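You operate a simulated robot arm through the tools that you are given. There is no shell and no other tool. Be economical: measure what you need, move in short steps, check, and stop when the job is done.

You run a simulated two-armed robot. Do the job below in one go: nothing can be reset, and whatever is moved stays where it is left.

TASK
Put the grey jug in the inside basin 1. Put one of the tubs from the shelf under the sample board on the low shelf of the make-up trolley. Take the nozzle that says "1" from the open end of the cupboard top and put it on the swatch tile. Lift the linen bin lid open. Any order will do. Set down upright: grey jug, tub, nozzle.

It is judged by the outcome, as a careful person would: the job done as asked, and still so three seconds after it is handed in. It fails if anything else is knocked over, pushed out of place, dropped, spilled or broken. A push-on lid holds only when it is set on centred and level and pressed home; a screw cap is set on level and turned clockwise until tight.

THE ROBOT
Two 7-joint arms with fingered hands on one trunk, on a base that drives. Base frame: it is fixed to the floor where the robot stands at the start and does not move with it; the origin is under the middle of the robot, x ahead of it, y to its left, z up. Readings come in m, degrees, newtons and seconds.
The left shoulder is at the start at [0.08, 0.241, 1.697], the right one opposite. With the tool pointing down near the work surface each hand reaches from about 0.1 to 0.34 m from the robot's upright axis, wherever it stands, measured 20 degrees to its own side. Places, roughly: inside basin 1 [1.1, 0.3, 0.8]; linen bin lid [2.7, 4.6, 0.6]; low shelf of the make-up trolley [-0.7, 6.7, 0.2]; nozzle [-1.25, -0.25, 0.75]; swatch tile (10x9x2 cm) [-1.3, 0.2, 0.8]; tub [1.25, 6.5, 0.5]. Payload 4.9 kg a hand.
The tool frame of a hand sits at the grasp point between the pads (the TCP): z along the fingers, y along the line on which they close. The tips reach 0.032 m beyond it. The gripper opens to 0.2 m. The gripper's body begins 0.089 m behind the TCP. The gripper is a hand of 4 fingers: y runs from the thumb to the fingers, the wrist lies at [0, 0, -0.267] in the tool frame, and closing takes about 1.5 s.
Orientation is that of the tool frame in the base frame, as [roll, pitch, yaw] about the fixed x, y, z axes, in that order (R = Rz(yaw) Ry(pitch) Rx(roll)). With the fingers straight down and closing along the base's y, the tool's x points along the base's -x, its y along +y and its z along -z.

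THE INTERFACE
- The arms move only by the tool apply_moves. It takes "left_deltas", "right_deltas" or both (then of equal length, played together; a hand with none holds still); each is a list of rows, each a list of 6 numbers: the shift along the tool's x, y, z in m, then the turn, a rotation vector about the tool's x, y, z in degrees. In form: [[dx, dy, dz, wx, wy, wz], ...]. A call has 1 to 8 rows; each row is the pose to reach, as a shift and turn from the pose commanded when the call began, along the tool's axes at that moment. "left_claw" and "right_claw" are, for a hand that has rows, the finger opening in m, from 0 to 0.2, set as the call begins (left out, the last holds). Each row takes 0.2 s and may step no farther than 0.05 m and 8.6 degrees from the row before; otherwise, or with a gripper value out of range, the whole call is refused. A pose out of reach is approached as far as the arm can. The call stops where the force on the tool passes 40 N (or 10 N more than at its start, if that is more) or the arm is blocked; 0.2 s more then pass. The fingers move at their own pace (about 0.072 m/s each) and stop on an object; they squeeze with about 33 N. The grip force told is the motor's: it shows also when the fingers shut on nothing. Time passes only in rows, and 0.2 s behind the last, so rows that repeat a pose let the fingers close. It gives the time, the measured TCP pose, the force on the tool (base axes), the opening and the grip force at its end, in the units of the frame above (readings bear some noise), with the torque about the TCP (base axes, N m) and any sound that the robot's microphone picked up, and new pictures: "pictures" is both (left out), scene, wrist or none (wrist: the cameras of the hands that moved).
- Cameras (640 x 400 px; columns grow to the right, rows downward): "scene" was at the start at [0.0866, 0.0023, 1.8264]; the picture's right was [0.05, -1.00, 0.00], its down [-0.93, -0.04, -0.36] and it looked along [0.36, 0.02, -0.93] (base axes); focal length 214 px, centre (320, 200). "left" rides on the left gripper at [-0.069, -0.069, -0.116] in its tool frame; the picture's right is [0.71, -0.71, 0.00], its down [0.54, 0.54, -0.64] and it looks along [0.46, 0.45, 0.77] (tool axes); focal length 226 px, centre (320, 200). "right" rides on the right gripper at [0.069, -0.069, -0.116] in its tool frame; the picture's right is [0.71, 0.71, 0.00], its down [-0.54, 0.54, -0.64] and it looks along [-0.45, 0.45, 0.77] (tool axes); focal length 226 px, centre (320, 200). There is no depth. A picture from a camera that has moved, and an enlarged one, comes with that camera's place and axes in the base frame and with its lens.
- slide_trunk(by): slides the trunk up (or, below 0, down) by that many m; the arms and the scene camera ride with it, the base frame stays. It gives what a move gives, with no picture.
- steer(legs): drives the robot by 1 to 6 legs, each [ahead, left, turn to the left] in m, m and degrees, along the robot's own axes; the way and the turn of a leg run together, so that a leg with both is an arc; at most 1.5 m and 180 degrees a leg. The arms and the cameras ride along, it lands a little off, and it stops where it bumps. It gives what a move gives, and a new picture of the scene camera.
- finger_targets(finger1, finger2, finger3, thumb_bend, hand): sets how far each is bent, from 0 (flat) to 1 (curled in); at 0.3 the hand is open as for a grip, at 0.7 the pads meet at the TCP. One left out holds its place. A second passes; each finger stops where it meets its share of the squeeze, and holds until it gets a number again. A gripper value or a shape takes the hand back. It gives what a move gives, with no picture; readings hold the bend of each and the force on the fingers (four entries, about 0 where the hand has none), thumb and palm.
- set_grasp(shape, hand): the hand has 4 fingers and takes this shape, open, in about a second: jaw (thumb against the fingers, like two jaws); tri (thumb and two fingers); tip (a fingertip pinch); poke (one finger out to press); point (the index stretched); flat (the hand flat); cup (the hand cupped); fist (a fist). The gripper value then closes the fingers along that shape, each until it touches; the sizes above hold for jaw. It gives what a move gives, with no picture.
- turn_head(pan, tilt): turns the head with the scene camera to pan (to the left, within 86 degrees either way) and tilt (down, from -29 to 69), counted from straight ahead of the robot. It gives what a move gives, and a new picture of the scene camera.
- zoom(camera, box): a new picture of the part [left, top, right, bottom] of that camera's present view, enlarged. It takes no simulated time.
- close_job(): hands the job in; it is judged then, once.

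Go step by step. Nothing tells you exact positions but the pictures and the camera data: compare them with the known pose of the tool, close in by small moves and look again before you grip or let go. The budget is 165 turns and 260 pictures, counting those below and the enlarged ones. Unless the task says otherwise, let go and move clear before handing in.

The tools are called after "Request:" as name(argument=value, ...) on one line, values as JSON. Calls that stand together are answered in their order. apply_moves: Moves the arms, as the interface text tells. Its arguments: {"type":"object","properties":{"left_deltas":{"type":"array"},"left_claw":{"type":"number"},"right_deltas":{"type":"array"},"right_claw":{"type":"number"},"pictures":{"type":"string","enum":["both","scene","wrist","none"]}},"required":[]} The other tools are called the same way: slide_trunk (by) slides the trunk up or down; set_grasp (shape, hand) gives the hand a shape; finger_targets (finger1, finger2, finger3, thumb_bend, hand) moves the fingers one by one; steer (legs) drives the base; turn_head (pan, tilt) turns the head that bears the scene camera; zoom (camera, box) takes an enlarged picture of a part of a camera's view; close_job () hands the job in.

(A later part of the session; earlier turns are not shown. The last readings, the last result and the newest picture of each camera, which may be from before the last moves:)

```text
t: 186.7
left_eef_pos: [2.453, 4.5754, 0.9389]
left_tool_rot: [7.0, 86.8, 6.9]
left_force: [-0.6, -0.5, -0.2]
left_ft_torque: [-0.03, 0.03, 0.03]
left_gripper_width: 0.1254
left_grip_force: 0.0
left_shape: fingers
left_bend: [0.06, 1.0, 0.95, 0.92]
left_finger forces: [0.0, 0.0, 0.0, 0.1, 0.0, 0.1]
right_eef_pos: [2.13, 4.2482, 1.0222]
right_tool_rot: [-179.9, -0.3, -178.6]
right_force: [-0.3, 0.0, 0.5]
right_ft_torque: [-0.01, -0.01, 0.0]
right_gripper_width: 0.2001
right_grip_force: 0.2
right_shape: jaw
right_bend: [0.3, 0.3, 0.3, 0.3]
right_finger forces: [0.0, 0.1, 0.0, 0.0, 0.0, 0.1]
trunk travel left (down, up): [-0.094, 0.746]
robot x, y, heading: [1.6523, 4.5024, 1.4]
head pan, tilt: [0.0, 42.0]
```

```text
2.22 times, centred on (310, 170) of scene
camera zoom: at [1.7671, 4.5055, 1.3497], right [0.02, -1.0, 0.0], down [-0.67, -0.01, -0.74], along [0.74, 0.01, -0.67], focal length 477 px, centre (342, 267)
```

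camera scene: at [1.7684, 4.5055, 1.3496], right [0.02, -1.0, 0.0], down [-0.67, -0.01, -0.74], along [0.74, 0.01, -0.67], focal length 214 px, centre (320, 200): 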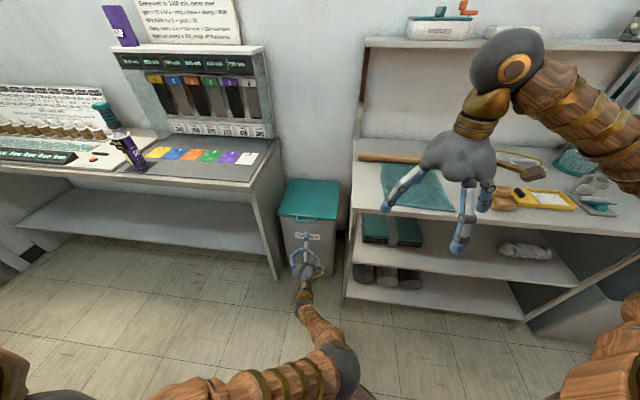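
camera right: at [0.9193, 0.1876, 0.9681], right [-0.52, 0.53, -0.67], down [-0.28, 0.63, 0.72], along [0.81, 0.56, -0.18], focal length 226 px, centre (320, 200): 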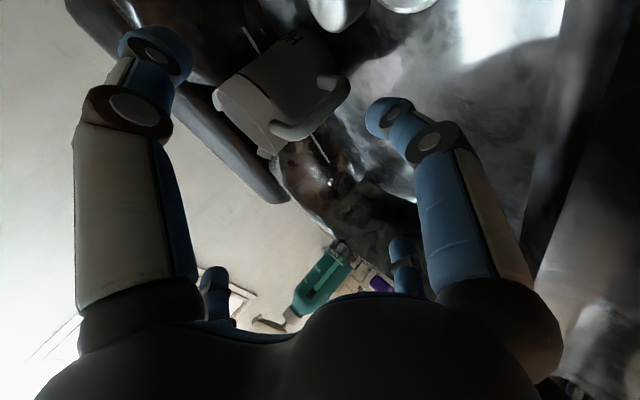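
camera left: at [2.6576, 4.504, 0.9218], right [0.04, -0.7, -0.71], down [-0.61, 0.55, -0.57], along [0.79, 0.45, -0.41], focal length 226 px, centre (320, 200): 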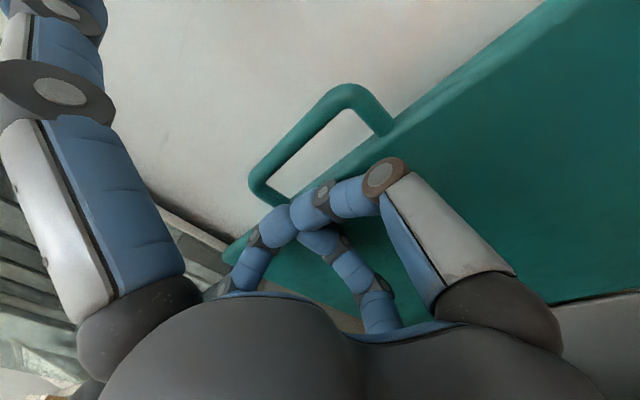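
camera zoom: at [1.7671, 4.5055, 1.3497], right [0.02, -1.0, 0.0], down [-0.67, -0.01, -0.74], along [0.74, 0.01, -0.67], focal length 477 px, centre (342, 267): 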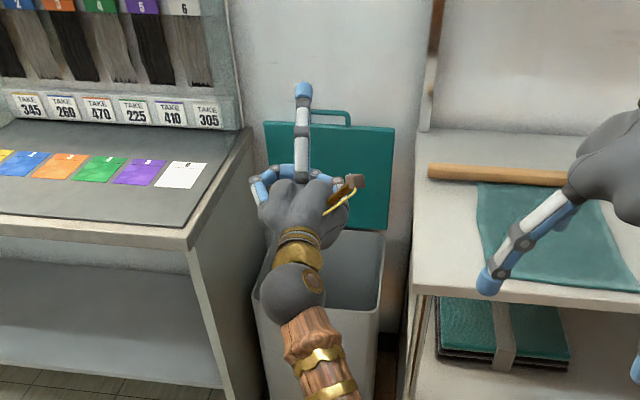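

The lid stays open. I pull the arm in, raise the trunk a little and turn to +y toward the back counter with the tubs.

Request:
apply_moves(left_deltas=[[0, 0, -0.045, 0, 0, 0], [0, 0, -0.09, 0, 0, 0], [0, 0, -0.135, 0, 0, 0], [0, 0, -0.18, 0, 0, 0]], left_claw=0.2, pictures="none")

Request:
steer(legs=[[0, 0, 88.6]])

Request:
turn_head(pan=20, tilt=20)

Request:
zoom(camera="scene", box=[160, 100, 400, 280])

```text
t: 187.7
left_eef_pos: [2.2762, 4.5805, 0.9285]
left_tool_rot: [25.7, 85.9, 25.5]
left_force: [3.3, 2.6, 3.3]
left_ft_torque: [0.01, 0.31, -0.25]
left_gripper_width: 0.1998
left_grip_force: 0.0
left_shape: jaw
left_bend: [0.3, 0.3, 0.3, 0.3]
left_finger forces: [0.0, 0.0, 0.0, 0.0, 0.0, 0.0]
right_eef_pos: [2.132, 4.2478, 1.0236]
right_tool_rot: [-179.8, -0.4, -178.6]
right_force: [-0.3, -0.9, 0.3]
right_ft_torque: [0.0, -0.05, -0.02]
right_gripper_width: 0.1998
right_grip_force: 0.0
right_shape: jaw
right_bend: [0.3, 0.3, 0.3, 0.3]
right_finger forces: [0.1, 0.0, 0.0, 0.0, 0.0, 0.1]
trunk travel left (down, up): [-0.094, 0.746]
robot x, y, heading: [1.655, 4.5041, 0.9]
head pan, tilt: [0.0, 42.0]
```

```text
t: 191.8
left_eef_pos: [1.5951, 5.1278, 0.927]
left_tool_rot: [8.4, 87.1, 97.1]
left_force: [-1.4, -0.6, 0.6]
left_ft_torque: [0.03, 0.01, -0.06]
left_gripper_width: 0.1997
left_grip_force: 0.0
left_shape: jaw
left_bend: [0.3, 0.3, 0.3, 0.3]
left_finger forces: [0.0, 0.0, 0.0, 0.0, 0.0, 0.1]
right_eef_pos: [1.9197, 4.9795, 1.0205]
right_tool_rot: [-179.9, -0.7, -89.7]
right_force: [-0.1, 0.4, 0.3]
right_ft_torque: [0.02, -0.02, 0.01]
right_gripper_width: 0.2001
right_grip_force: 0.1
right_shape: jaw
right_bend: [0.3, 0.3, 0.3, 0.3]
right_finger forces: [0.0, 0.1, 0.0, 0.0, 0.0, 0.0]
trunk travel left (down, up): [-0.094, 0.746]
robot x, y, heading: [1.6559, 4.5034, 90.2]
head pan, tilt: [0.0, 42.0]
camera scene: at [1.6551, 4.6227, 1.3492], right [1.0, 0.0, 0.0], down [0.0, -0.67, -0.74], along [0.0, 0.74, -0.67], focal length 214 px, centre (320, 200)
```

scene: 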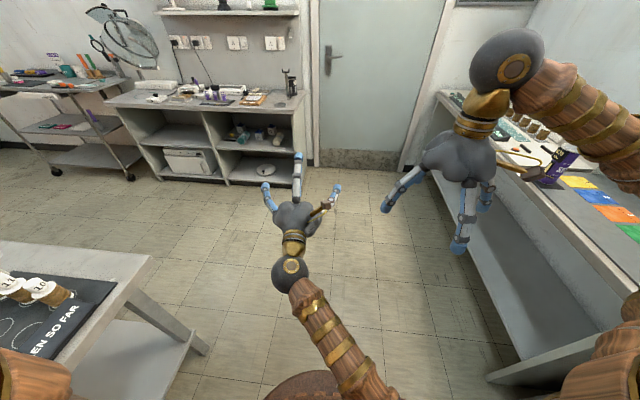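

```text
t: 192.7
left_eef_pos: [1.5948, 5.1284, 0.9275]
left_tool_rot: [7.8, 87.0, 96.5]
left_force: [-0.8, -0.2, 0.7]
left_ft_torque: [0.02, 0.0, -0.02]
left_gripper_width: 0.1999
left_grip_force: 0.0
left_shape: jaw
left_bend: [0.3, 0.3, 0.3, 0.3]
left_finger forces: [0.0, 0.0, 0.0, 0.0, 0.0, 0.0]
right_eef_pos: [1.9182, 4.9799, 1.0212]
right_tool_rot: [-179.8, -0.6, -89.6]
right_force: [-0.2, -0.3, -0.1]
right_ft_torque: [0.01, -0.01, 0.01]
right_gripper_width: 0.2003
right_grip_force: 0.1
right_shape: jaw
right_bend: [0.3, 0.3, 0.3, 0.3]
right_finger forces: [0.0, 0.0, 0.0, 0.1, 0.0, 0.0]
trunk travel left (down, up): [-0.094, 0.746]
robot x, y, heading: [1.6525, 4.5038, 90.2]
head pan, tilt: [20.0, 20.0]
camera scene: at [1.623, 4.6262, 1.3834], right [0.94, 0.34, 0.0], down [0.12, -0.33, -0.94], along [-0.32, 0.88, -0.35], focal length 214 px, centre (320, 200)
```

scene: 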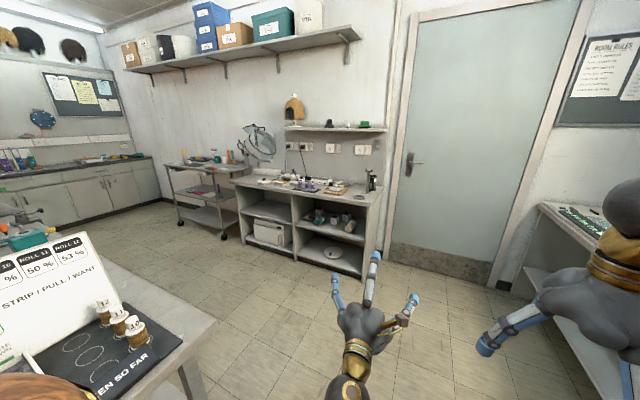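

```text
2.22 times, centred on (280, 190) of scene
camera zoom: at [1.623, 4.6262, 1.3834], right [0.94, 0.34, 0.0], down [0.12, -0.33, -0.94], along [-0.32, 0.88, -0.35], focal length 477 px, centre (409, 222)
```

zoom: 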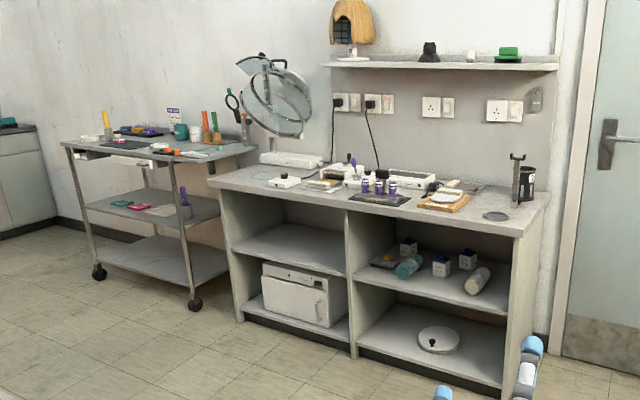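

Three small white tubs sit in the counter's upper compartment (around [1.13, 6.37, 0.5]); the trolley with an empty low shelf is to the left. I drive up in front of the compartment.

Request:
steer(legs=[[0.85, 0, 0], [0, 0.4, 0]])

Request:
turn_head(pan=0, tilt=40)

Request:
zoom(camera="scene", box=[220, 120, 400, 260])

```text
t: 199.3
left_eef_pos: [1.2061, 5.9915, 0.9267]
left_tool_rot: [8.4, 87.0, 95.9]
left_force: [0.7, 0.2, -0.2]
left_ft_torque: [-0.02, -0.02, -0.04]
left_gripper_width: 0.2
left_grip_force: 0.1
left_shape: jaw
left_bend: [0.3, 0.3, 0.3, 0.3]
left_finger forces: [0.0, 0.1, 0.1, 0.0, 0.0, 0.1]
right_eef_pos: [1.5277, 5.8359, 1.0215]
right_tool_rot: [-180.0, -0.7, -90.7]
right_force: [1.1, 0.0, 0.5]
right_ft_torque: [-0.01, 0.01, -0.01]
right_gripper_width: 0.1999
right_grip_force: 0.2
right_shape: jaw
right_bend: [0.3, 0.3, 0.3, 0.3]
right_finger forces: [0.1, 0.0, 0.1, 0.0, 0.1, 0.1]
trunk travel left (down, up): [-0.094, 0.746]
robot x, y, heading: [1.2573, 5.3622, 89.1]
head pan, tilt: [20.0, 20.0]
camera scene: at [1.2248, 5.4873, 1.3835], right [0.95, 0.32, 0.0], down [0.11, -0.33, -0.94], along [-0.31, 0.89, -0.35], focal length 214 px, centre (320, 200)
```

scene: 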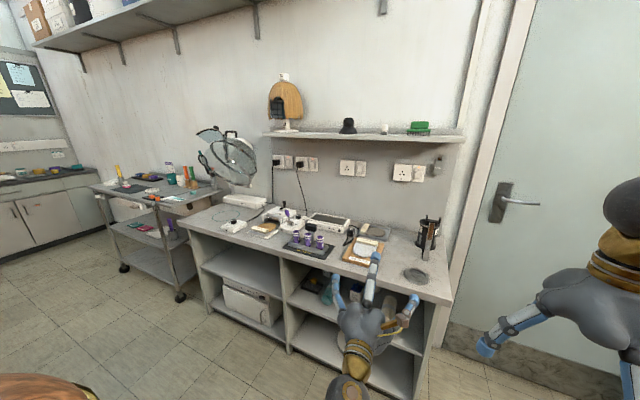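

```text
t: 200.2
left_eef_pos: [1.2059, 5.9892, 0.9271]
left_tool_rot: [7.8, 87.0, 95.5]
left_force: [-0.8, 0.9, -0.6]
left_ft_torque: [-0.03, 0.02, 0.0]
left_gripper_width: 0.1997
left_grip_force: 0.1
left_shape: jaw
left_bend: [0.3, 0.3, 0.3, 0.3]
left_finger forces: [0.0, 0.0, 0.0, 0.1, 0.0, 0.0]
right_eef_pos: [1.5278, 5.8338, 1.0207]
right_tool_rot: [-179.9, -0.6, -90.8]
right_force: [-0.1, 0.7, -0.6]
right_ft_torque: [0.02, -0.01, 0.0]
right_gripper_width: 0.2002
right_grip_force: 0.0
right_shape: jaw
right_bend: [0.3, 0.3, 0.3, 0.3]
right_finger forces: [0.0, 0.0, 0.0, 0.1, 0.0, 0.0]
trunk travel left (down, up): [-0.094, 0.746]
robot x, y, heading: [1.2536, 5.3624, 88.8]
head pan, tilt: [0.0, 40.0]
camera scene: at [1.2563, 5.4836, 1.3521], right [1.0, -0.02, 0.0], down [-0.01, -0.65, -0.76], along [0.01, 0.76, -0.65], focal length 214 px, centre (320, 200)
```

scene: 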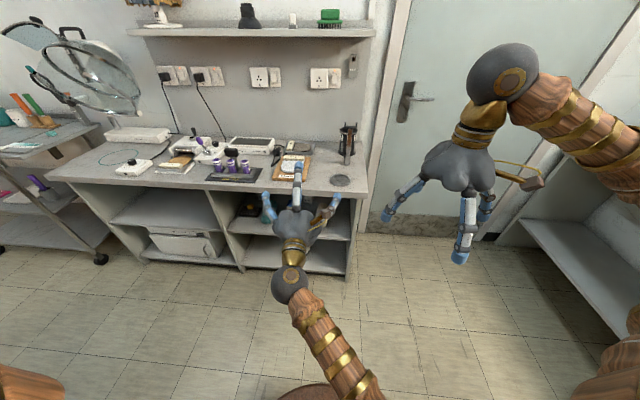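

```text
2.86 times, centred on (310, 190) of scene
camera zoom: at [1.2563, 5.4836, 1.3521], right [1.0, -0.02, 0.0], down [-0.01, -0.65, -0.76], along [0.01, 0.76, -0.65], focal length 613 px, centre (349, 229)
```

zoom: 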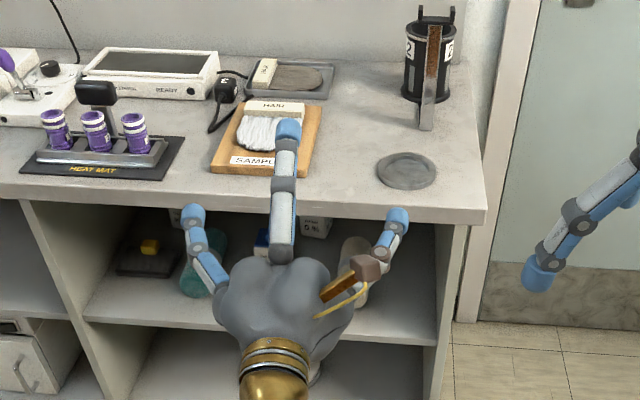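

The "sample" board is on the counter top right above this compartment. I lower the hand to compartment height with a 35° downward tilt so the wrist camera can see the tubs.

Request:
apply_moves(left_deltas=[[0.041, 0, -0.006, 0, 4.25, 0], [0.082, 0, -0.012, 0, 8.5, 0], [0.123, 0, -0.018, 0, 12.75, 0], [0.164, 0, -0.024, 0, 17, 0], [0.205, 0, -0.03, 0, 21.25, 0], [0.246, 0, -0.03, 0, 25.5, 0], [0.287, 0, -0.03, 0, 29.75, 0], [0.32, 0, -0.03, 0, 34, 0]], pictures="both")

Request:
zoom(camera="scene", box=[220, 150, 380, 280])

```text
t: 202.0
left_eef_pos: [1.2038, 5.9748, 0.609]
left_tool_rot: [179.2, 59.1, -93.1]
left_force: [0.5, -0.5, 0.3]
left_ft_torque: [0.02, -0.01, -0.01]
left_gripper_width: 0.1997
left_grip_force: 0.1
left_shape: jaw
left_bend: [0.3, 0.3, 0.3, 0.3]
left_finger forces: [0.0, 0.0, 0.0, 0.0, 0.1, 0.1]
right_eef_pos: [1.5267, 5.8309, 1.023]
right_tool_rot: [-179.7, -0.4, -90.8]
right_force: [-0.5, 0.1, -0.8]
right_ft_torque: [0.0, 0.01, -0.02]
right_gripper_width: 0.2001
right_grip_force: 0.0
right_shape: jaw
right_bend: [0.3, 0.3, 0.3, 0.3]
right_finger forces: [0.1, 0.0, 0.0, 0.1, 0.0, 0.1]
trunk travel left (down, up): [-0.094, 0.746]
robot x, y, heading: [1.2555, 5.366, 89.1]
head pan, tilt: [0.0, 40.0]
camera scene: at [1.2557, 5.4786, 1.3528], right [1.0, -0.02, 0.0], down [-0.01, -0.64, -0.77], along [0.01, 0.77, -0.64], focal length 214 px, centre (320, 200)
camera left: at [1.2707, 5.9078, 0.7266], right [0.69, -0.39, -0.61], down [-0.58, -0.81, -0.13], along [-0.44, 0.44, -0.78], focal length 226 px, centre (320, 200)
```

scene: 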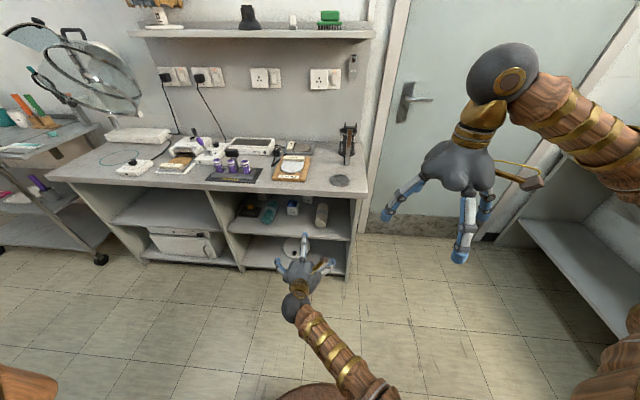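
left: 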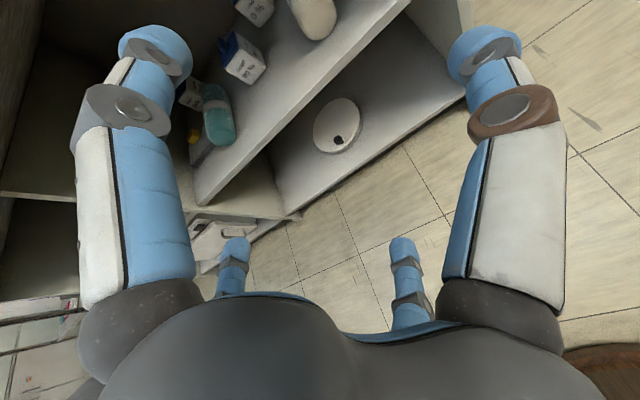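

```text
3.08 times, centred on (300, 215) of scene
camera zoom: at [1.2557, 5.4786, 1.3528], right [1.0, -0.02, 0.0], down [-0.01, -0.64, -0.77], along [0.01, 0.77, -0.64], focal length 660 px, centre (382, 154)
```

zoom: 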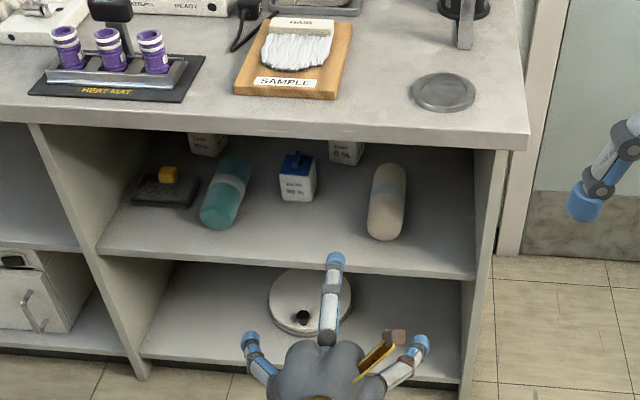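

Request:
zoom(camera="scene", box=[260, 175, 330, 220])

Request:
zoom(camera="left", box=[170, 0, 350, 150])

```text
8.89 times, centred on (295, 198) of scene
camera zoom: at [1.2557, 5.4786, 1.3528], right [1.0, -0.02, 0.0], down [-0.01, -0.64, -0.77], along [0.01, 0.77, -0.64], focal length 1906 px, centre (542, 222)
```

zoom: 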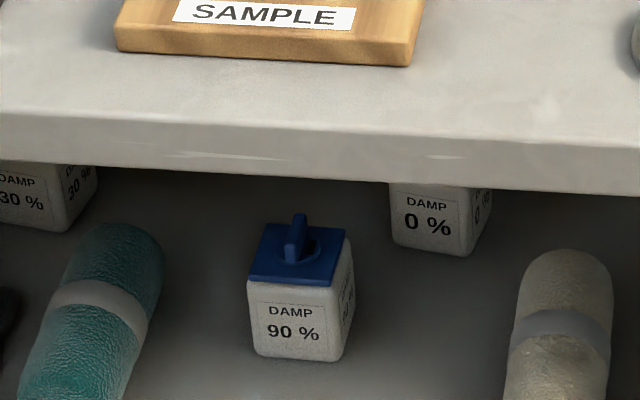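

```text
2.67 times, centred on (260, 75) of left
camera zoom: at [1.2707, 5.9078, 0.7266], right [0.69, -0.39, -0.61], down [-0.58, -0.81, -0.13], along [-0.44, 0.44, -0.78], focal length 603 px, centre (480, 533)
```

zoom: 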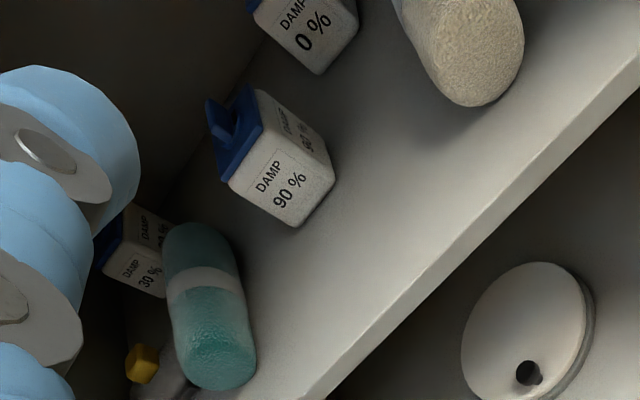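

These are the tubs: DAMP 90 %, 0 % and 30 %. I take the 90 % one at about [1.11, 6.42, 0.485]. Shape the hand (finger3 curled, finger1 up) and pre-position before the compartment.

Request:
finger_targets(hand="left", finger1=0.05, finger2=0.38, finger3=1.0, thumb_bend=0.38)

Request:
apply_moves(left_deltas=[[-0.03, 0.017, 0.014, -0.4, 1.5, -0.25], [-0.06, 0.034, 0.028, -0.9, 3, -0.5], [-0.09, 0.051, 0.042, -1.3, 4.5, -0.75], [-0.12, 0.069, 0.056, -1.7, 6, -1], [-0.15, 0.086, 0.07, -2.2, 7.5, -1.25], [-0.18, 0.103, 0.0836, -2.6, 9, -1.5]], pictures="wrist")

Request:
zoom(camera="scene", box=[220, 130, 380, 260])

```text
t: 203.0
left_eef_pos: [1.203, 5.9743, 0.608]
left_tool_rot: [179.1, 59.2, -93.1]
left_force: [0.1, 0.1, -0.5]
left_ft_torque: [0.03, 0.01, 0.01]
left_gripper_width: 0.1531
left_grip_force: 0.1
left_shape: fingers
left_bend: [0.06, 0.38, 1.0, 0.38]
left_finger forces: [0.0, 0.0, 0.0, 0.1, 0.1, 0.0]
right_eef_pos: [1.5277, 5.8311, 1.0234]
right_tool_rot: [-179.8, -0.3, -90.9]
right_force: [0.6, -0.7, 0.1]
right_ft_torque: [0.01, -0.04, -0.02]
right_gripper_width: 0.2
right_grip_force: 0.0
right_shape: jaw
right_bend: [0.3, 0.3, 0.3, 0.3]
right_finger forces: [0.0, 0.0, 0.0, 0.0, 0.0, 0.1]
trunk travel left (down, up): [-0.094, 0.746]
robot x, y, heading: [1.2561, 5.3612, 88.9]
head pan, tilt: [0.0, 40.0]
```

```text
t: 204.4
left_eef_pos: [1.1067, 6.1423, 0.7203]
left_tool_rot: [179.0, 50.1, -90.3]
left_force: [1.1, 0.9, -1.1]
left_ft_torque: [0.02, -0.01, 0.01]
left_gripper_width: 0.153
left_grip_force: 0.0
left_shape: fingers
left_bend: [0.06, 0.38, 1.0, 0.38]
left_finger forces: [0.1, 0.1, 0.0, 0.0, 0.1, 0.1]
right_eef_pos: [1.5263, 5.8314, 1.0212]
right_tool_rot: [-179.8, -0.4, -90.9]
right_force: [-0.4, 1.5, 0.5]
right_ft_torque: [-0.03, 0.01, 0.01]
right_gripper_width: 0.2003
right_grip_force: 0.0
right_shape: jaw
right_bend: [0.3, 0.3, 0.3, 0.3]
right_finger forces: [0.1, 0.0, 0.0, 0.1, 0.0, 0.0]
trunk travel left (down, up): [-0.094, 0.746]
robot x, y, heading: [1.255, 5.362, 89.3]
head pan, tilt: [0.0, 40.0]
camera left: at [1.1786, 6.0999, 0.8469], right [0.71, -0.45, -0.55], down [-0.53, -0.85, 0.0], along [-0.47, 0.29, -0.83], focal length 226 px, centre (320, 200)
```

left: 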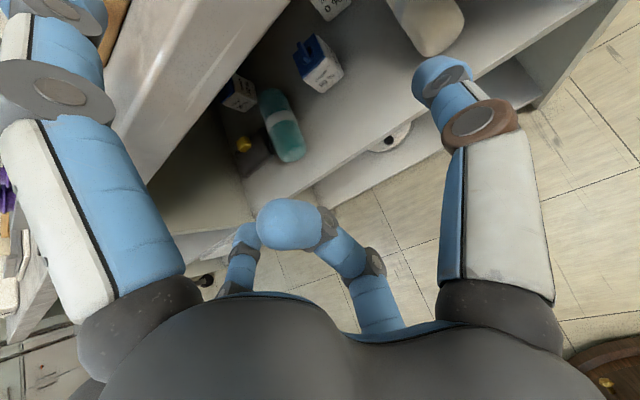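

```text
3.08 times, centred on (300, 195) of scene
camera zoom: at [1.2557, 5.4797, 1.3524], right [1.0, -0.02, 0.0], down [-0.01, -0.64, -0.77], along [0.01, 0.77, -0.64], focal length 660 px, centre (382, 215)
```

zoom: 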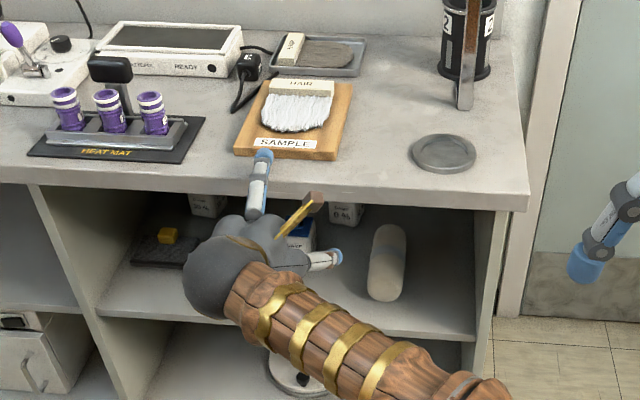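

Finger1 overhangs the counter edge; I back off and lower, bend it a bit, then enter beneath the counter.

Request:
apply_moves(left_deltas=[[0.0257, 0, -0.0306, 0, 0, 0], [0.055, 0, -0.0346, 0, 0, 0], [0.086, 0, -0.009, 0, 0, 0]], pictures="none")

Request:
finger_targets(hand="left", finger1=0.38)

Request:
apply_moves(left_deltas=[[-0.0158, -0.001, 0.042, 0, 0, 0], [-0.0317, -0.002, 0.0844, 0, 0, 0], [-0.0475, -0.003, 0.1266, 0, 0, 0], [-0.0633, -0.003, 0.1688, 0, 0, 0]], pictures="wrist")

Request:
zoom(camera="left", box=[200, 20, 480, 240])

```text
t: 205.2
left_eef_pos: [1.1073, 6.0807, 0.661]
left_tool_rot: [178.8, 50.3, -90.2]
left_force: [0.3, -0.4, 0.4]
left_ft_torque: [-0.04, 0.02, 0.0]
left_gripper_width: 0.1528
left_grip_force: 0.1
left_shape: fingers
left_bend: [0.06, 0.38, 1.0, 0.38]
left_finger forces: [0.1, 0.0, 0.0, 0.0, 0.0, 0.1]
right_eef_pos: [1.5272, 5.8327, 1.0214]
right_tool_rot: [-179.9, -0.4, -90.9]
right_force: [-0.4, -0.3, 0.4]
right_ft_torque: [-0.01, 0.02, 0.02]
right_gripper_width: 0.2
right_grip_force: 0.0
right_shape: jaw
right_bend: [0.3, 0.3, 0.3, 0.3]
right_finger forces: [0.1, 0.0, 0.1, 0.0, 0.1, 0.0]
trunk travel left (down, up): [-0.094, 0.746]
robot x, y, heading: [1.2544, 5.3662, 89.2]
head pan, tilt: [0.0, 40.0]
```

```text
t: 206.2
left_eef_pos: [1.1073, 6.0822, 0.662]
left_tool_rot: [179.0, 50.2, -90.2]
left_force: [0.5, -0.1, 0.2]
left_ft_torque: [-0.01, -0.01, 0.03]
left_gripper_width: 0.113
left_grip_force: 0.0
left_shape: fingers
left_bend: [0.38, 0.38, 1.0, 0.38]
left_finger forces: [0.0, 0.1, 0.0, 0.0, 0.1, 0.1]
right_eef_pos: [1.5277, 5.8314, 1.0226]
right_tool_rot: [-179.8, -0.4, -90.8]
right_force: [-0.2, 0.5, 0.0]
right_ft_torque: [0.0, -0.02, 0.02]
right_gripper_width: 0.2
right_grip_force: 0.1
right_shape: jaw
right_bend: [0.3, 0.3, 0.3, 0.3]
right_finger forces: [0.0, 0.0, 0.1, 0.1, 0.1, 0.0]
trunk travel left (down, up): [-0.094, 0.746]
robot x, y, heading: [1.2514, 5.3636, 88.9]
head pan, tilt: [0.0, 40.0]
```

```text
t: 207.2
left_eef_pos: [1.1084, 6.2535, 0.602]
left_tool_rot: [179.0, 50.1, -90.3]
left_force: [-0.5, 0.0, -0.4]
left_ft_torque: [-0.02, 0.03, 0.01]
left_gripper_width: 0.1128
left_grip_force: 0.1
left_shape: fingers
left_bend: [0.38, 0.38, 1.0, 0.38]
left_finger forces: [0.1, 0.0, 0.1, 0.1, 0.1, 0.0]
right_eef_pos: [1.5275, 5.8329, 1.022]
right_tool_rot: [-179.8, -0.4, -90.7]
right_force: [0.2, 0.0, -0.8]
right_ft_torque: [-0.02, 0.01, 0.01]
right_gripper_width: 0.2004
right_grip_force: 0.1
right_shape: jaw
right_bend: [0.3, 0.3, 0.3, 0.3]
right_finger forces: [0.0, 0.0, 0.1, 0.0, 0.0, 0.0]
trunk travel left (down, up): [-0.094, 0.746]
robot x, y, heading: [1.2542, 5.3618, 89.0]
head pan, tilt: [0.0, 40.0]
camera left: at [1.1812, 6.2093, 0.7278], right [0.71, -0.45, -0.55], down [-0.53, -0.85, 0.0], along [-0.47, 0.29, -0.83], focal length 226 px, centre (320, 200)
```

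left: 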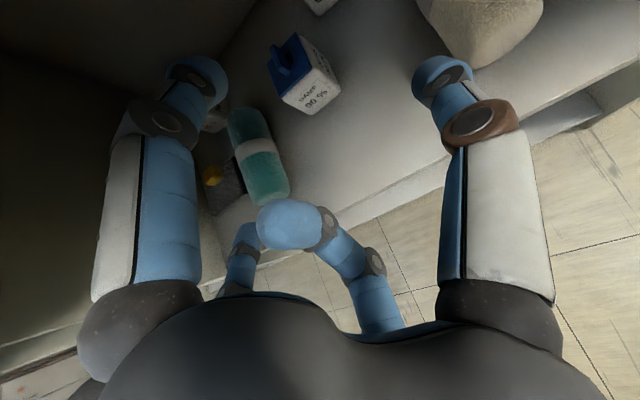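

```text
1.82 times, centred on (340, 130) of left
camera zoom: at [1.1812, 6.2093, 0.7278], right [0.71, -0.45, -0.55], down [-0.53, -0.85, 0.0], along [-0.47, 0.29, -0.83], focal length 411 px, centre (284, 327)
```

zoom: 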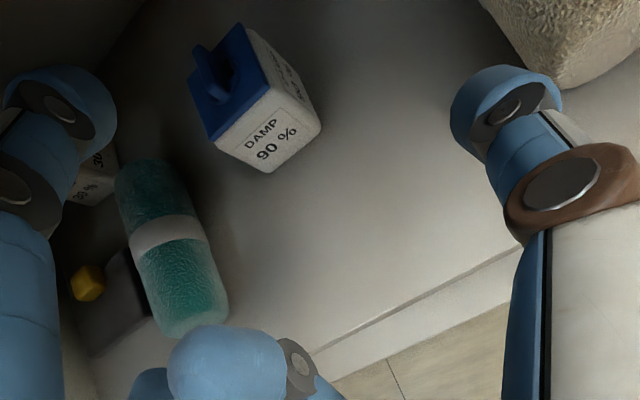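

Tub is square to the hand at [1.110, 6.425]. I narrow thumb and finger2 slightly and advance.

Request:
finger_targets(hand="left", finger2=0.45, thumb_bend=0.45)

Request:
apply_moves(left_deltas=[[-0.005, -0.0015, 0.04, 0, 0, 0], [-0.01, -0.0015, 0.08, 0, 0, 0], [-0.016, -0.0015, 0.12, 0, 0, 0], [-0.02, -0.0015, 0.152, 0, 0, 0]], pictures="wrist")

Request:
zoom(camera="left", box=[200, 80, 440, 260])

```text
t: 208.2
left_eef_pos: [1.1086, 6.2508, 0.6018]
left_tool_rot: [178.8, 50.3, -90.2]
left_force: [-0.4, 0.2, -0.6]
left_ft_torque: [0.0, 0.02, 0.0]
left_gripper_width: 0.1012
left_grip_force: 0.0
left_shape: fingers
left_bend: [0.38, 0.45, 1.0, 0.45]
left_finger forces: [0.0, 0.1, 0.0, 0.0, 0.1, 0.1]
right_eef_pos: [1.5275, 5.8317, 1.0228]
right_tool_rot: [-179.8, -0.4, -90.7]
right_force: [-0.2, 0.6, -0.3]
right_ft_torque: [-0.02, 0.0, -0.01]
right_gripper_width: 0.1999
right_grip_force: 0.1
right_shape: jaw
right_bend: [0.3, 0.3, 0.3, 0.3]
right_finger forces: [0.0, 0.0, 0.0, 0.1, 0.0, 0.0]
trunk travel left (down, up): [-0.094, 0.746]
robot x, y, heading: [1.2587, 5.3659, 89.2]
head pan, tilt: [0.0, 40.0]
```

```text
t: 209.2
left_eef_pos: [1.1049, 6.3787, 0.519]
left_tool_rot: [178.9, 50.2, -90.2]
left_force: [0.3, -0.9, 0.3]
left_ft_torque: [0.04, 0.02, -0.02]
left_gripper_width: 0.1009
left_grip_force: 0.0
left_shape: fingers
left_bend: [0.38, 0.45, 1.0, 0.45]
left_finger forces: [0.0, 0.1, 0.0, 0.1, 0.1, 0.0]
right_eef_pos: [1.5264, 5.8309, 1.0223]
right_tool_rot: [-179.9, -0.4, -90.8]
right_force: [0.0, 0.1, -0.2]
right_ft_torque: [0.02, 0.0, -0.01]
right_gripper_width: 0.1999
right_grip_force: 0.1
right_shape: jaw
right_bend: [0.3, 0.3, 0.3, 0.3]
right_finger forces: [0.0, 0.0, 0.0, 0.0, 0.0, 0.0]
trunk travel left (down, up): [-0.094, 0.746]
robot x, y, heading: [1.2533, 5.3617, 88.9]
head pan, tilt: [0.0, 40.0]
camera left: at [1.1768, 6.3354, 0.6446], right [0.71, -0.45, -0.55], down [-0.53, -0.85, 0.0], along [-0.47, 0.29, -0.83], focal length 226 px, centre (320, 200)
```

left: 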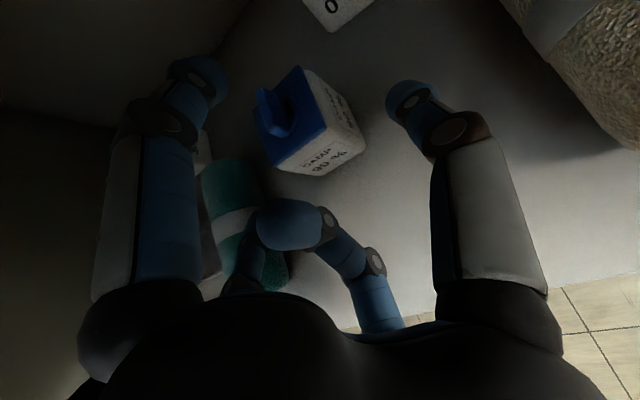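

```text
2.22 times, centred on (320, 170) of left
camera zoom: at [1.1768, 6.3354, 0.6446], right [0.71, -0.45, -0.55], down [-0.53, -0.85, 0.0], along [-0.47, 0.29, -0.83], focal length 502 px, centre (320, 267)
```

zoom: 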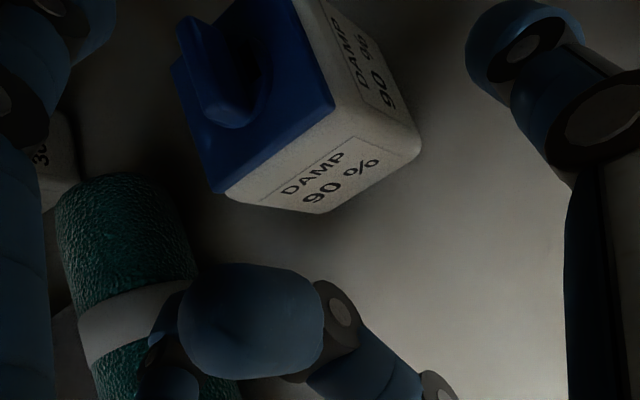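

A last 3 cm forward with a 6 mm shift right, then close thumb and finger2.

Request:
apply_moves(left_deltas=[[0, -0.006, 0.01, 0, 0, 0], [0.0, -0.006, 0.02, 0, 0, 0], [0.0, -0.006, 0.03, 0, 0, 0]], pictures="none")

Request:
finger_targets(hand="left", finger2=0.62, thumb_bend=0.62)

Request:
zoom(camera="left", box=[200, 80, 440, 260])

```text
t: 210.0
left_eef_pos: [1.1119, 6.4023, 0.4973]
left_tool_rot: [179.0, 50.2, -90.3]
left_force: [1.0, 0.3, 0.0]
left_ft_torque: [-0.01, -0.01, 0.01]
left_gripper_width: 0.1011
left_grip_force: 0.1
left_shape: fingers
left_bend: [0.38, 0.45, 1.0, 0.45]
left_finger forces: [0.0, 0.1, 0.0, 0.1, 0.0, 0.0]
right_eef_pos: [1.5277, 5.8324, 1.0228]
right_tool_rot: [-179.7, -0.4, -90.8]
right_force: [-0.4, 0.4, 0.4]
right_ft_torque: [0.0, 0.01, 0.03]
right_gripper_width: 0.1996
right_grip_force: 0.1
right_shape: jaw
right_bend: [0.3, 0.3, 0.3, 0.3]
right_finger forces: [0.1, 0.0, 0.0, 0.1, 0.0, 0.1]
trunk travel left (down, up): [-0.094, 0.746]
robot x, y, heading: [1.2561, 5.3578, 88.9]
head pan, tilt: [0.0, 40.0]
```

```text
t: 211.0
left_eef_pos: [1.1136, 6.4025, 0.4993]
left_tool_rot: [178.9, 50.2, -90.3]
left_force: [1.1, -0.6, 1.1]
left_ft_torque: [-0.05, -0.01, -0.04]
left_gripper_width: 0.0825
left_grip_force: 5.7
left_shape: fingers
left_bend: [0.38, 0.58, 1.0, 0.6]
left_finger forces: [0.0, 5.5, 0.1, 0.1, 6.0, 0.0]
right_eef_pos: [1.5271, 5.8311, 1.0222]
right_tool_rot: [-179.8, -0.4, -90.9]
right_force: [0.8, 1.4, -0.1]
right_ft_torque: [0.03, 0.03, 0.02]
right_gripper_width: 0.2002
right_grip_force: 0.1
right_shape: jaw
right_bend: [0.3, 0.3, 0.3, 0.3]
right_finger forces: [0.0, 0.0, 0.1, 0.0, 0.1, 0.1]
trunk travel left (down, up): [-0.094, 0.746]
robot x, y, heading: [1.2514, 5.3627, 89.2]
head pan, tilt: [0.0, 40.0]
```

```text
2.22 times, centred on (320, 170) of left
camera zoom: at [1.1846, 6.3584, 0.626], right [0.71, -0.45, -0.55], down [-0.53, -0.85, 0.0], along [-0.47, 0.29, -0.83], focal length 502 px, centre (320, 267)
```

zoom: 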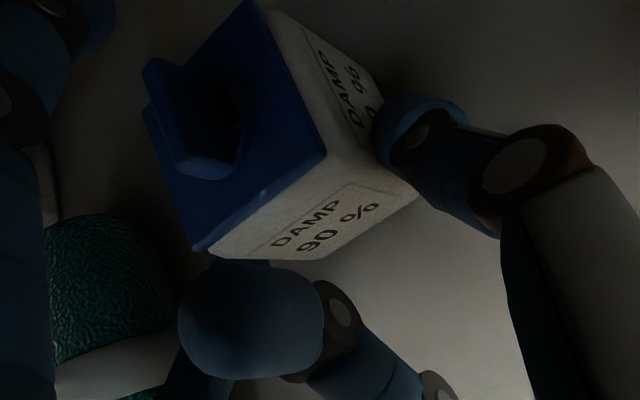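

Both sides touch evenly. Squeeze, then lift 3 cm.

Request:
finger_targets(hand="left", finger2=0.78, thumb_bend=0.8)

Request:
apply_moves(left_deltas=[[-0.0115, 0, -0.0096, 0, 0, 0], [-0.023, 0, -0.019, 0, 0, 0]], pictures="none")

Request:
zoom(camera="left", box=[200, 80, 440, 260])

Request:
zoom(camera="scene", box=[240, 150, 360, 240])

```text
t: 212.0
left_eef_pos: [1.1129, 6.4027, 0.4994]
left_tool_rot: [179.0, 50.2, -90.2]
left_force: [0.9, 0.0, 1.4]
left_ft_torque: [0.0, 0.08, 0.04]
left_gripper_width: 0.0766
left_grip_force: 19.7
left_shape: fingers
left_bend: [0.38, 0.52, 1.0, 0.73]
left_finger forces: [0.0, 19.7, 0.0, 0.0, 19.7, 0.0]
right_eef_pos: [1.5281, 5.831, 1.0223]
right_tool_rot: [-179.8, -0.4, -90.9]
right_force: [0.5, -0.6, -0.1]
right_ft_torque: [-0.02, 0.02, 0.0]
right_gripper_width: 0.2
right_grip_force: 0.0
right_shape: jaw
right_bend: [0.3, 0.3, 0.3, 0.3]
right_finger forces: [0.0, 0.0, 0.0, 0.1, 0.0, 0.0]
trunk travel left (down, up): [-0.094, 0.746]
robot x, y, heading: [1.2518, 5.3604, 89.3]
head pan, tilt: [0.0, 40.0]
```

```text
t: 212.6
left_eef_pos: [1.1141, 6.4018, 0.5289]
left_tool_rot: [179.0, 50.1, -90.3]
left_force: [-0.4, 0.9, -1.7]
left_ft_torque: [-0.08, 0.0, 0.01]
left_gripper_width: 0.0763
left_grip_force: 19.5
left_shape: fingers
left_bend: [0.38, 0.52, 1.0, 0.73]
left_finger forces: [0.0, 20.1, 0.0, 0.0, 19.5, 0.0]
right_eef_pos: [1.528, 5.8318, 1.0229]
right_tool_rot: [-179.8, -0.4, -90.8]
right_force: [-0.8, 0.3, 0.2]
right_ft_torque: [0.03, 0.0, -0.03]
right_gripper_width: 0.1999
right_grip_force: 0.1
right_shape: jaw
right_bend: [0.3, 0.3, 0.3, 0.3]
right_finger forces: [0.1, 0.0, 0.1, 0.1, 0.1, 0.0]
trunk travel left (down, up): [-0.094, 0.746]
robot x, y, heading: [1.2523, 5.3615, 89.0]
head pan, tilt: [0.0, 40.0]
```

```text
2.22 times, centred on (320, 170) of left
camera zoom: at [1.1852, 6.3595, 0.6554], right [0.7, -0.45, -0.55], down [-0.53, -0.85, 0.0], along [-0.47, 0.29, -0.83], focal length 502 px, centre (320, 267)
```

zoom: 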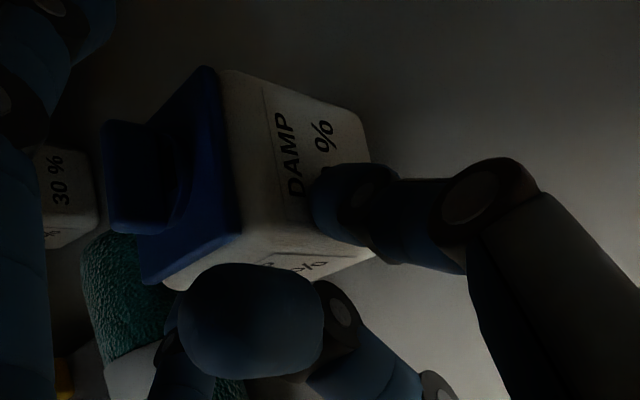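

```text
4.44 times, centred on (300, 195) of scene
camera zoom: at [1.2562, 5.4791, 1.3525], right [1.0, -0.02, 0.0], down [-0.01, -0.64, -0.77], along [0.01, 0.77, -0.64], focal length 953 px, centre (409, 222)
```

zoom: 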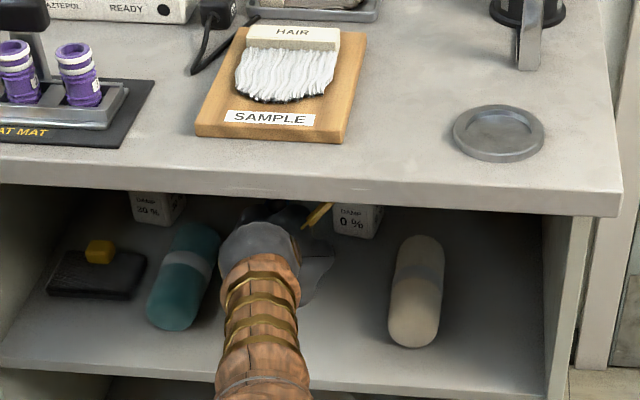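

Tub lifted. I back it out of the compartment along the hand's axis.

Request:
apply_moves(left_deltas=[[0.004, -0.003, -0.035, 0, 0, 0], [0.009, -0.005, -0.075, 0, 0, 0], [0.015, -0.005, -0.115, 0, 0, 0], [0.03, -0.005, -0.155, 0, 0, 0], [0.055, -0.005, -0.19, 0, 0, 0], [0.08, -0.005, -0.22, 0, 0, 0], [0.11, -0.005, -0.25, 0, 0, 0], [0.13, -0.005, -0.29, 0, 0, 0]], pictures="wrist")

Request:
zoom(camera="left", box=[160, 80, 480, 280])

Request:
zoom(camera="scene", box=[220, 150, 380, 270])

```text
t: 214.4
left_eef_pos: [1.1227, 6.0965, 0.6153]
left_tool_rot: [179.1, 50.2, -90.2]
left_force: [0.1, 0.2, -1.7]
left_ft_torque: [-0.06, -0.02, -0.02]
left_gripper_width: 0.0764
left_grip_force: 19.5
left_shape: fingers
left_bend: [0.38, 0.52, 1.0, 0.73]
left_finger forces: [0.0, 19.8, 0.0, 0.0, 19.1, 0.1]
right_eef_pos: [1.5258, 5.8301, 1.0228]
right_tool_rot: [-179.8, -0.3, -90.8]
right_force: [0.4, -0.2, -0.8]
right_ft_torque: [0.01, -0.04, 0.02]
right_gripper_width: 0.2
right_grip_force: 0.1
right_shape: jaw
right_bend: [0.3, 0.3, 0.3, 0.3]
right_finger forces: [0.0, 0.0, 0.0, 0.1, 0.0, 0.0]
trunk travel left (down, up): [-0.094, 0.746]
robot x, y, heading: [1.2555, 5.3632, 88.9]
head pan, tilt: [0.0, 40.0]
camera left: at [1.194, 6.0531, 0.7415], right [0.71, -0.45, -0.55], down [-0.53, -0.85, 0.0], along [-0.47, 0.29, -0.83], focal length 226 px, centre (320, 200)
```

left: 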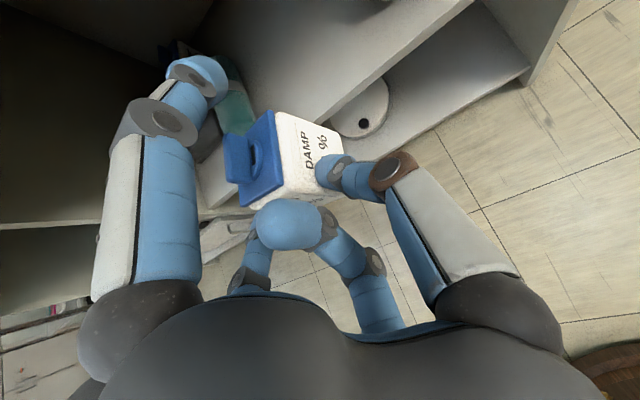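

```text
2.00 times, centred on (320, 180) of left
camera zoom: at [1.194, 6.0531, 0.7415], right [0.71, -0.45, -0.55], down [-0.53, -0.85, 0.0], along [-0.47, 0.29, -0.83], focal length 452 px, centre (320, 240)
```

zoom: 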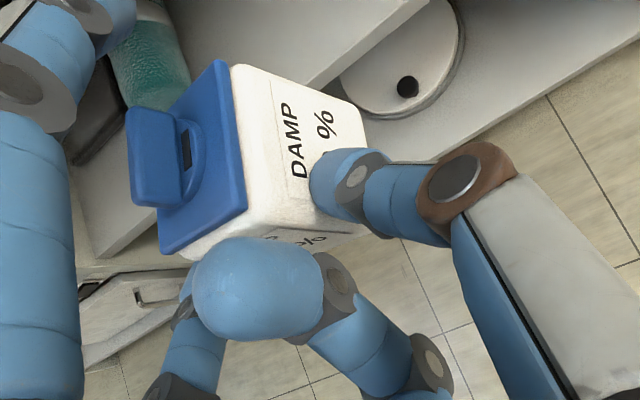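

```text
3.33 times, centred on (300, 210) of scene
camera zoom: at [1.2554, 5.4781, 1.3526], right [1.0, -0.02, 0.0], down [-0.01, -0.64, -0.77], along [0.01, 0.77, -0.64], focal length 715 px, centre (387, 167)
```

zoom: 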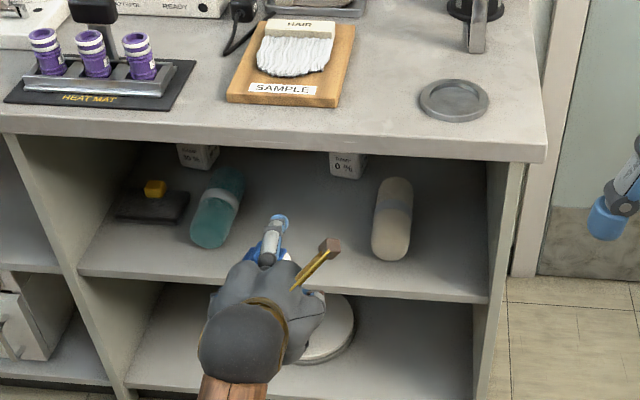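

Tub is held level; neighbours untouched. I back slightly and strafe left toward the trolley.

Request:
steer(legs=[[-0.08, 0, 1], [0, 1.0, 0], [0, 0.95, 0]])

Request:
turn_head(pan=0, tilt=38)

Request:
zoom(camera="scene", box=[180, 100, 420, 270])

```text
t: 218.4
left_eef_pos: [0.4242, 5.9888, 0.6135]
left_tool_rot: [179.2, 50.1, -78.2]
left_force: [0.3, -0.1, -2.3]
left_ft_torque: [-0.08, -0.11, -0.01]
left_gripper_width: 0.0763
left_grip_force: 19.6
left_shape: fingers
left_bend: [0.38, 0.51, 1.0, 0.73]
left_finger forces: [0.0, 19.9, 0.0, 0.0, 19.1, 0.1]
right_eef_pos: [0.8733, 5.8126, 1.023]
right_tool_rot: [-179.6, -0.4, -78.9]
right_force: [-0.9, 0.7, 0.3]
right_ft_torque: [-0.03, -0.09, 0.02]
right_gripper_width: 0.2001
right_grip_force: 0.1
right_shape: jaw
right_bend: [0.3, 0.3, 0.3, 0.3]
right_finger forces: [0.1, 0.1, 0.1, 0.1, 0.0, 0.0]
trunk travel left (down, up): [-0.094, 0.746]
robot x, y, heading: [0.7051, 5.2951, 100.9]
head pan, tilt: [0.0, 40.0]
stopped in leg 2: the robot was blocked; the commanded pose is now the measured one
camera scene: at [0.6791, 5.4113, 1.3524], right [0.98, 0.19, 0.0], down [0.12, -0.63, -0.77], along [-0.14, 0.75, -0.64], focal length 214 px, centre (320, 200)
```

scene: 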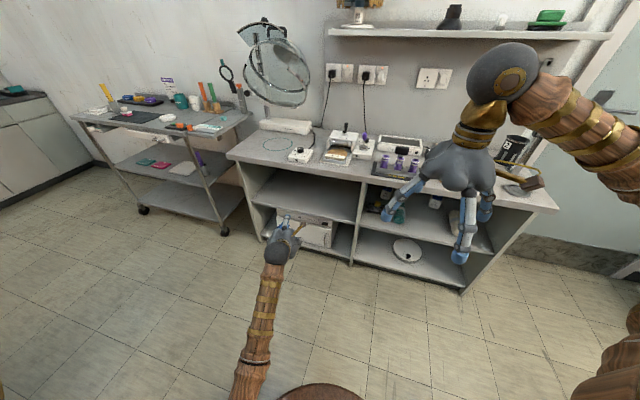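

```text
t: 219.1
left_eef_pos: [0.4257, 5.9885, 0.614]
left_tool_rot: [179.0, 50.1, -78.3]
left_force: [-0.1, 0.5, -2.6]
left_ft_torque: [-0.09, -0.07, 0.01]
left_gripper_width: 0.0763
left_grip_force: 19.3
left_shape: fingers
left_bend: [0.38, 0.51, 1.0, 0.73]
left_finger forces: [0.0, 19.9, 0.1, 0.1, 19.1, 0.0]
right_eef_pos: [0.8756, 5.8114, 1.0231]
right_tool_rot: [-179.8, -0.3, -79.0]
right_force: [1.2, -0.3, -0.8]
right_ft_torque: [-0.01, 0.02, 0.0]
right_gripper_width: 0.2003
right_grip_force: 0.0
right_shape: jaw
right_bend: [0.3, 0.3, 0.3, 0.3]
right_finger forces: [0.1, 0.0, 0.0, 0.0, 0.0, 0.1]
trunk travel left (down, up): [-0.094, 0.746]
robot x, y, heading: [0.7074, 5.2978, 100.6]
head pan, tilt: [0.0, 38.0]
camera scene: at [0.6825, 5.412, 1.3555], right [0.98, 0.19, 0.0], down [0.12, -0.61, -0.79], along [-0.15, 0.77, -0.62], focal length 214 px, centre (320, 200)
```

scene: 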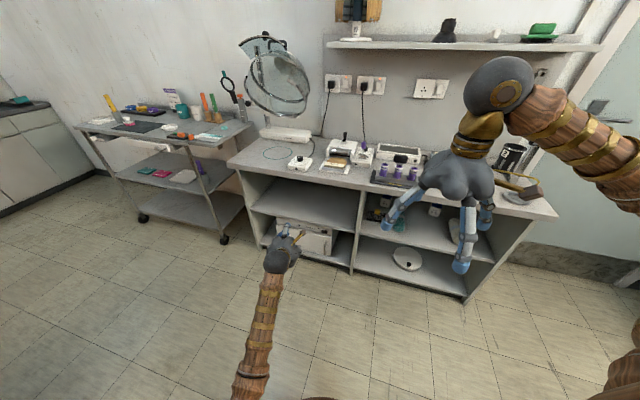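

```text
2.35 times, centred on (300, 185) of scene
camera zoom: at [0.6825, 5.412, 1.3555], right [0.98, 0.19, 0.0], down [0.12, -0.61, -0.79], along [-0.15, 0.77, -0.62], focal length 505 px, centre (367, 235)
```

zoom: 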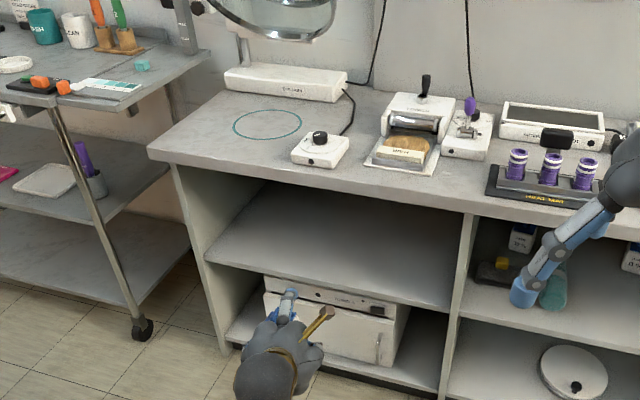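

The robot was blocked on the left/back side, probably by the central table. I look left.

Request:
turn_head(pan=86, tilt=45)

```text
t: 220.7
left_eef_pos: [0.4254, 5.9902, 0.6134]
left_tool_rot: [179.1, 50.2, -78.4]
left_force: [-0.5, -0.1, -1.3]
left_ft_torque: [-0.06, -0.03, 0.05]
left_gripper_width: 0.0763
left_grip_force: 19.4
left_shape: fingers
left_bend: [0.38, 0.51, 1.0, 0.73]
left_finger forces: [0.0, 19.8, 0.0, 0.0, 19.2, 0.0]
right_eef_pos: [0.8762, 5.8119, 1.0226]
right_tool_rot: [-179.8, -0.4, -79.0]
right_force: [-1.0, -1.0, -0.5]
right_ft_torque: [0.0, 0.08, -0.03]
right_gripper_width: 0.2001
right_grip_force: 0.0
right_shape: jaw
right_bend: [0.3, 0.3, 0.3, 0.3]
right_finger forces: [0.1, 0.0, 0.0, 0.0, 0.0, 0.0]
trunk travel left (down, up): [-0.094, 0.746]
robot x, y, heading: [0.7019, 5.2975, 100.6]
head pan, tilt: [85.9, 45.0]
camera scene: at [0.6175, 5.3178, 1.3452], right [-0.12, 0.99, 0.0], down [0.7, 0.08, -0.71], along [-0.7, -0.08, -0.71], focal length 214 px, centre (320, 200)
```

scene: 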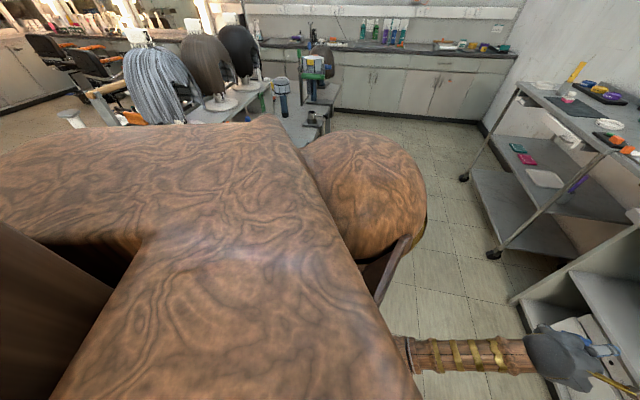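

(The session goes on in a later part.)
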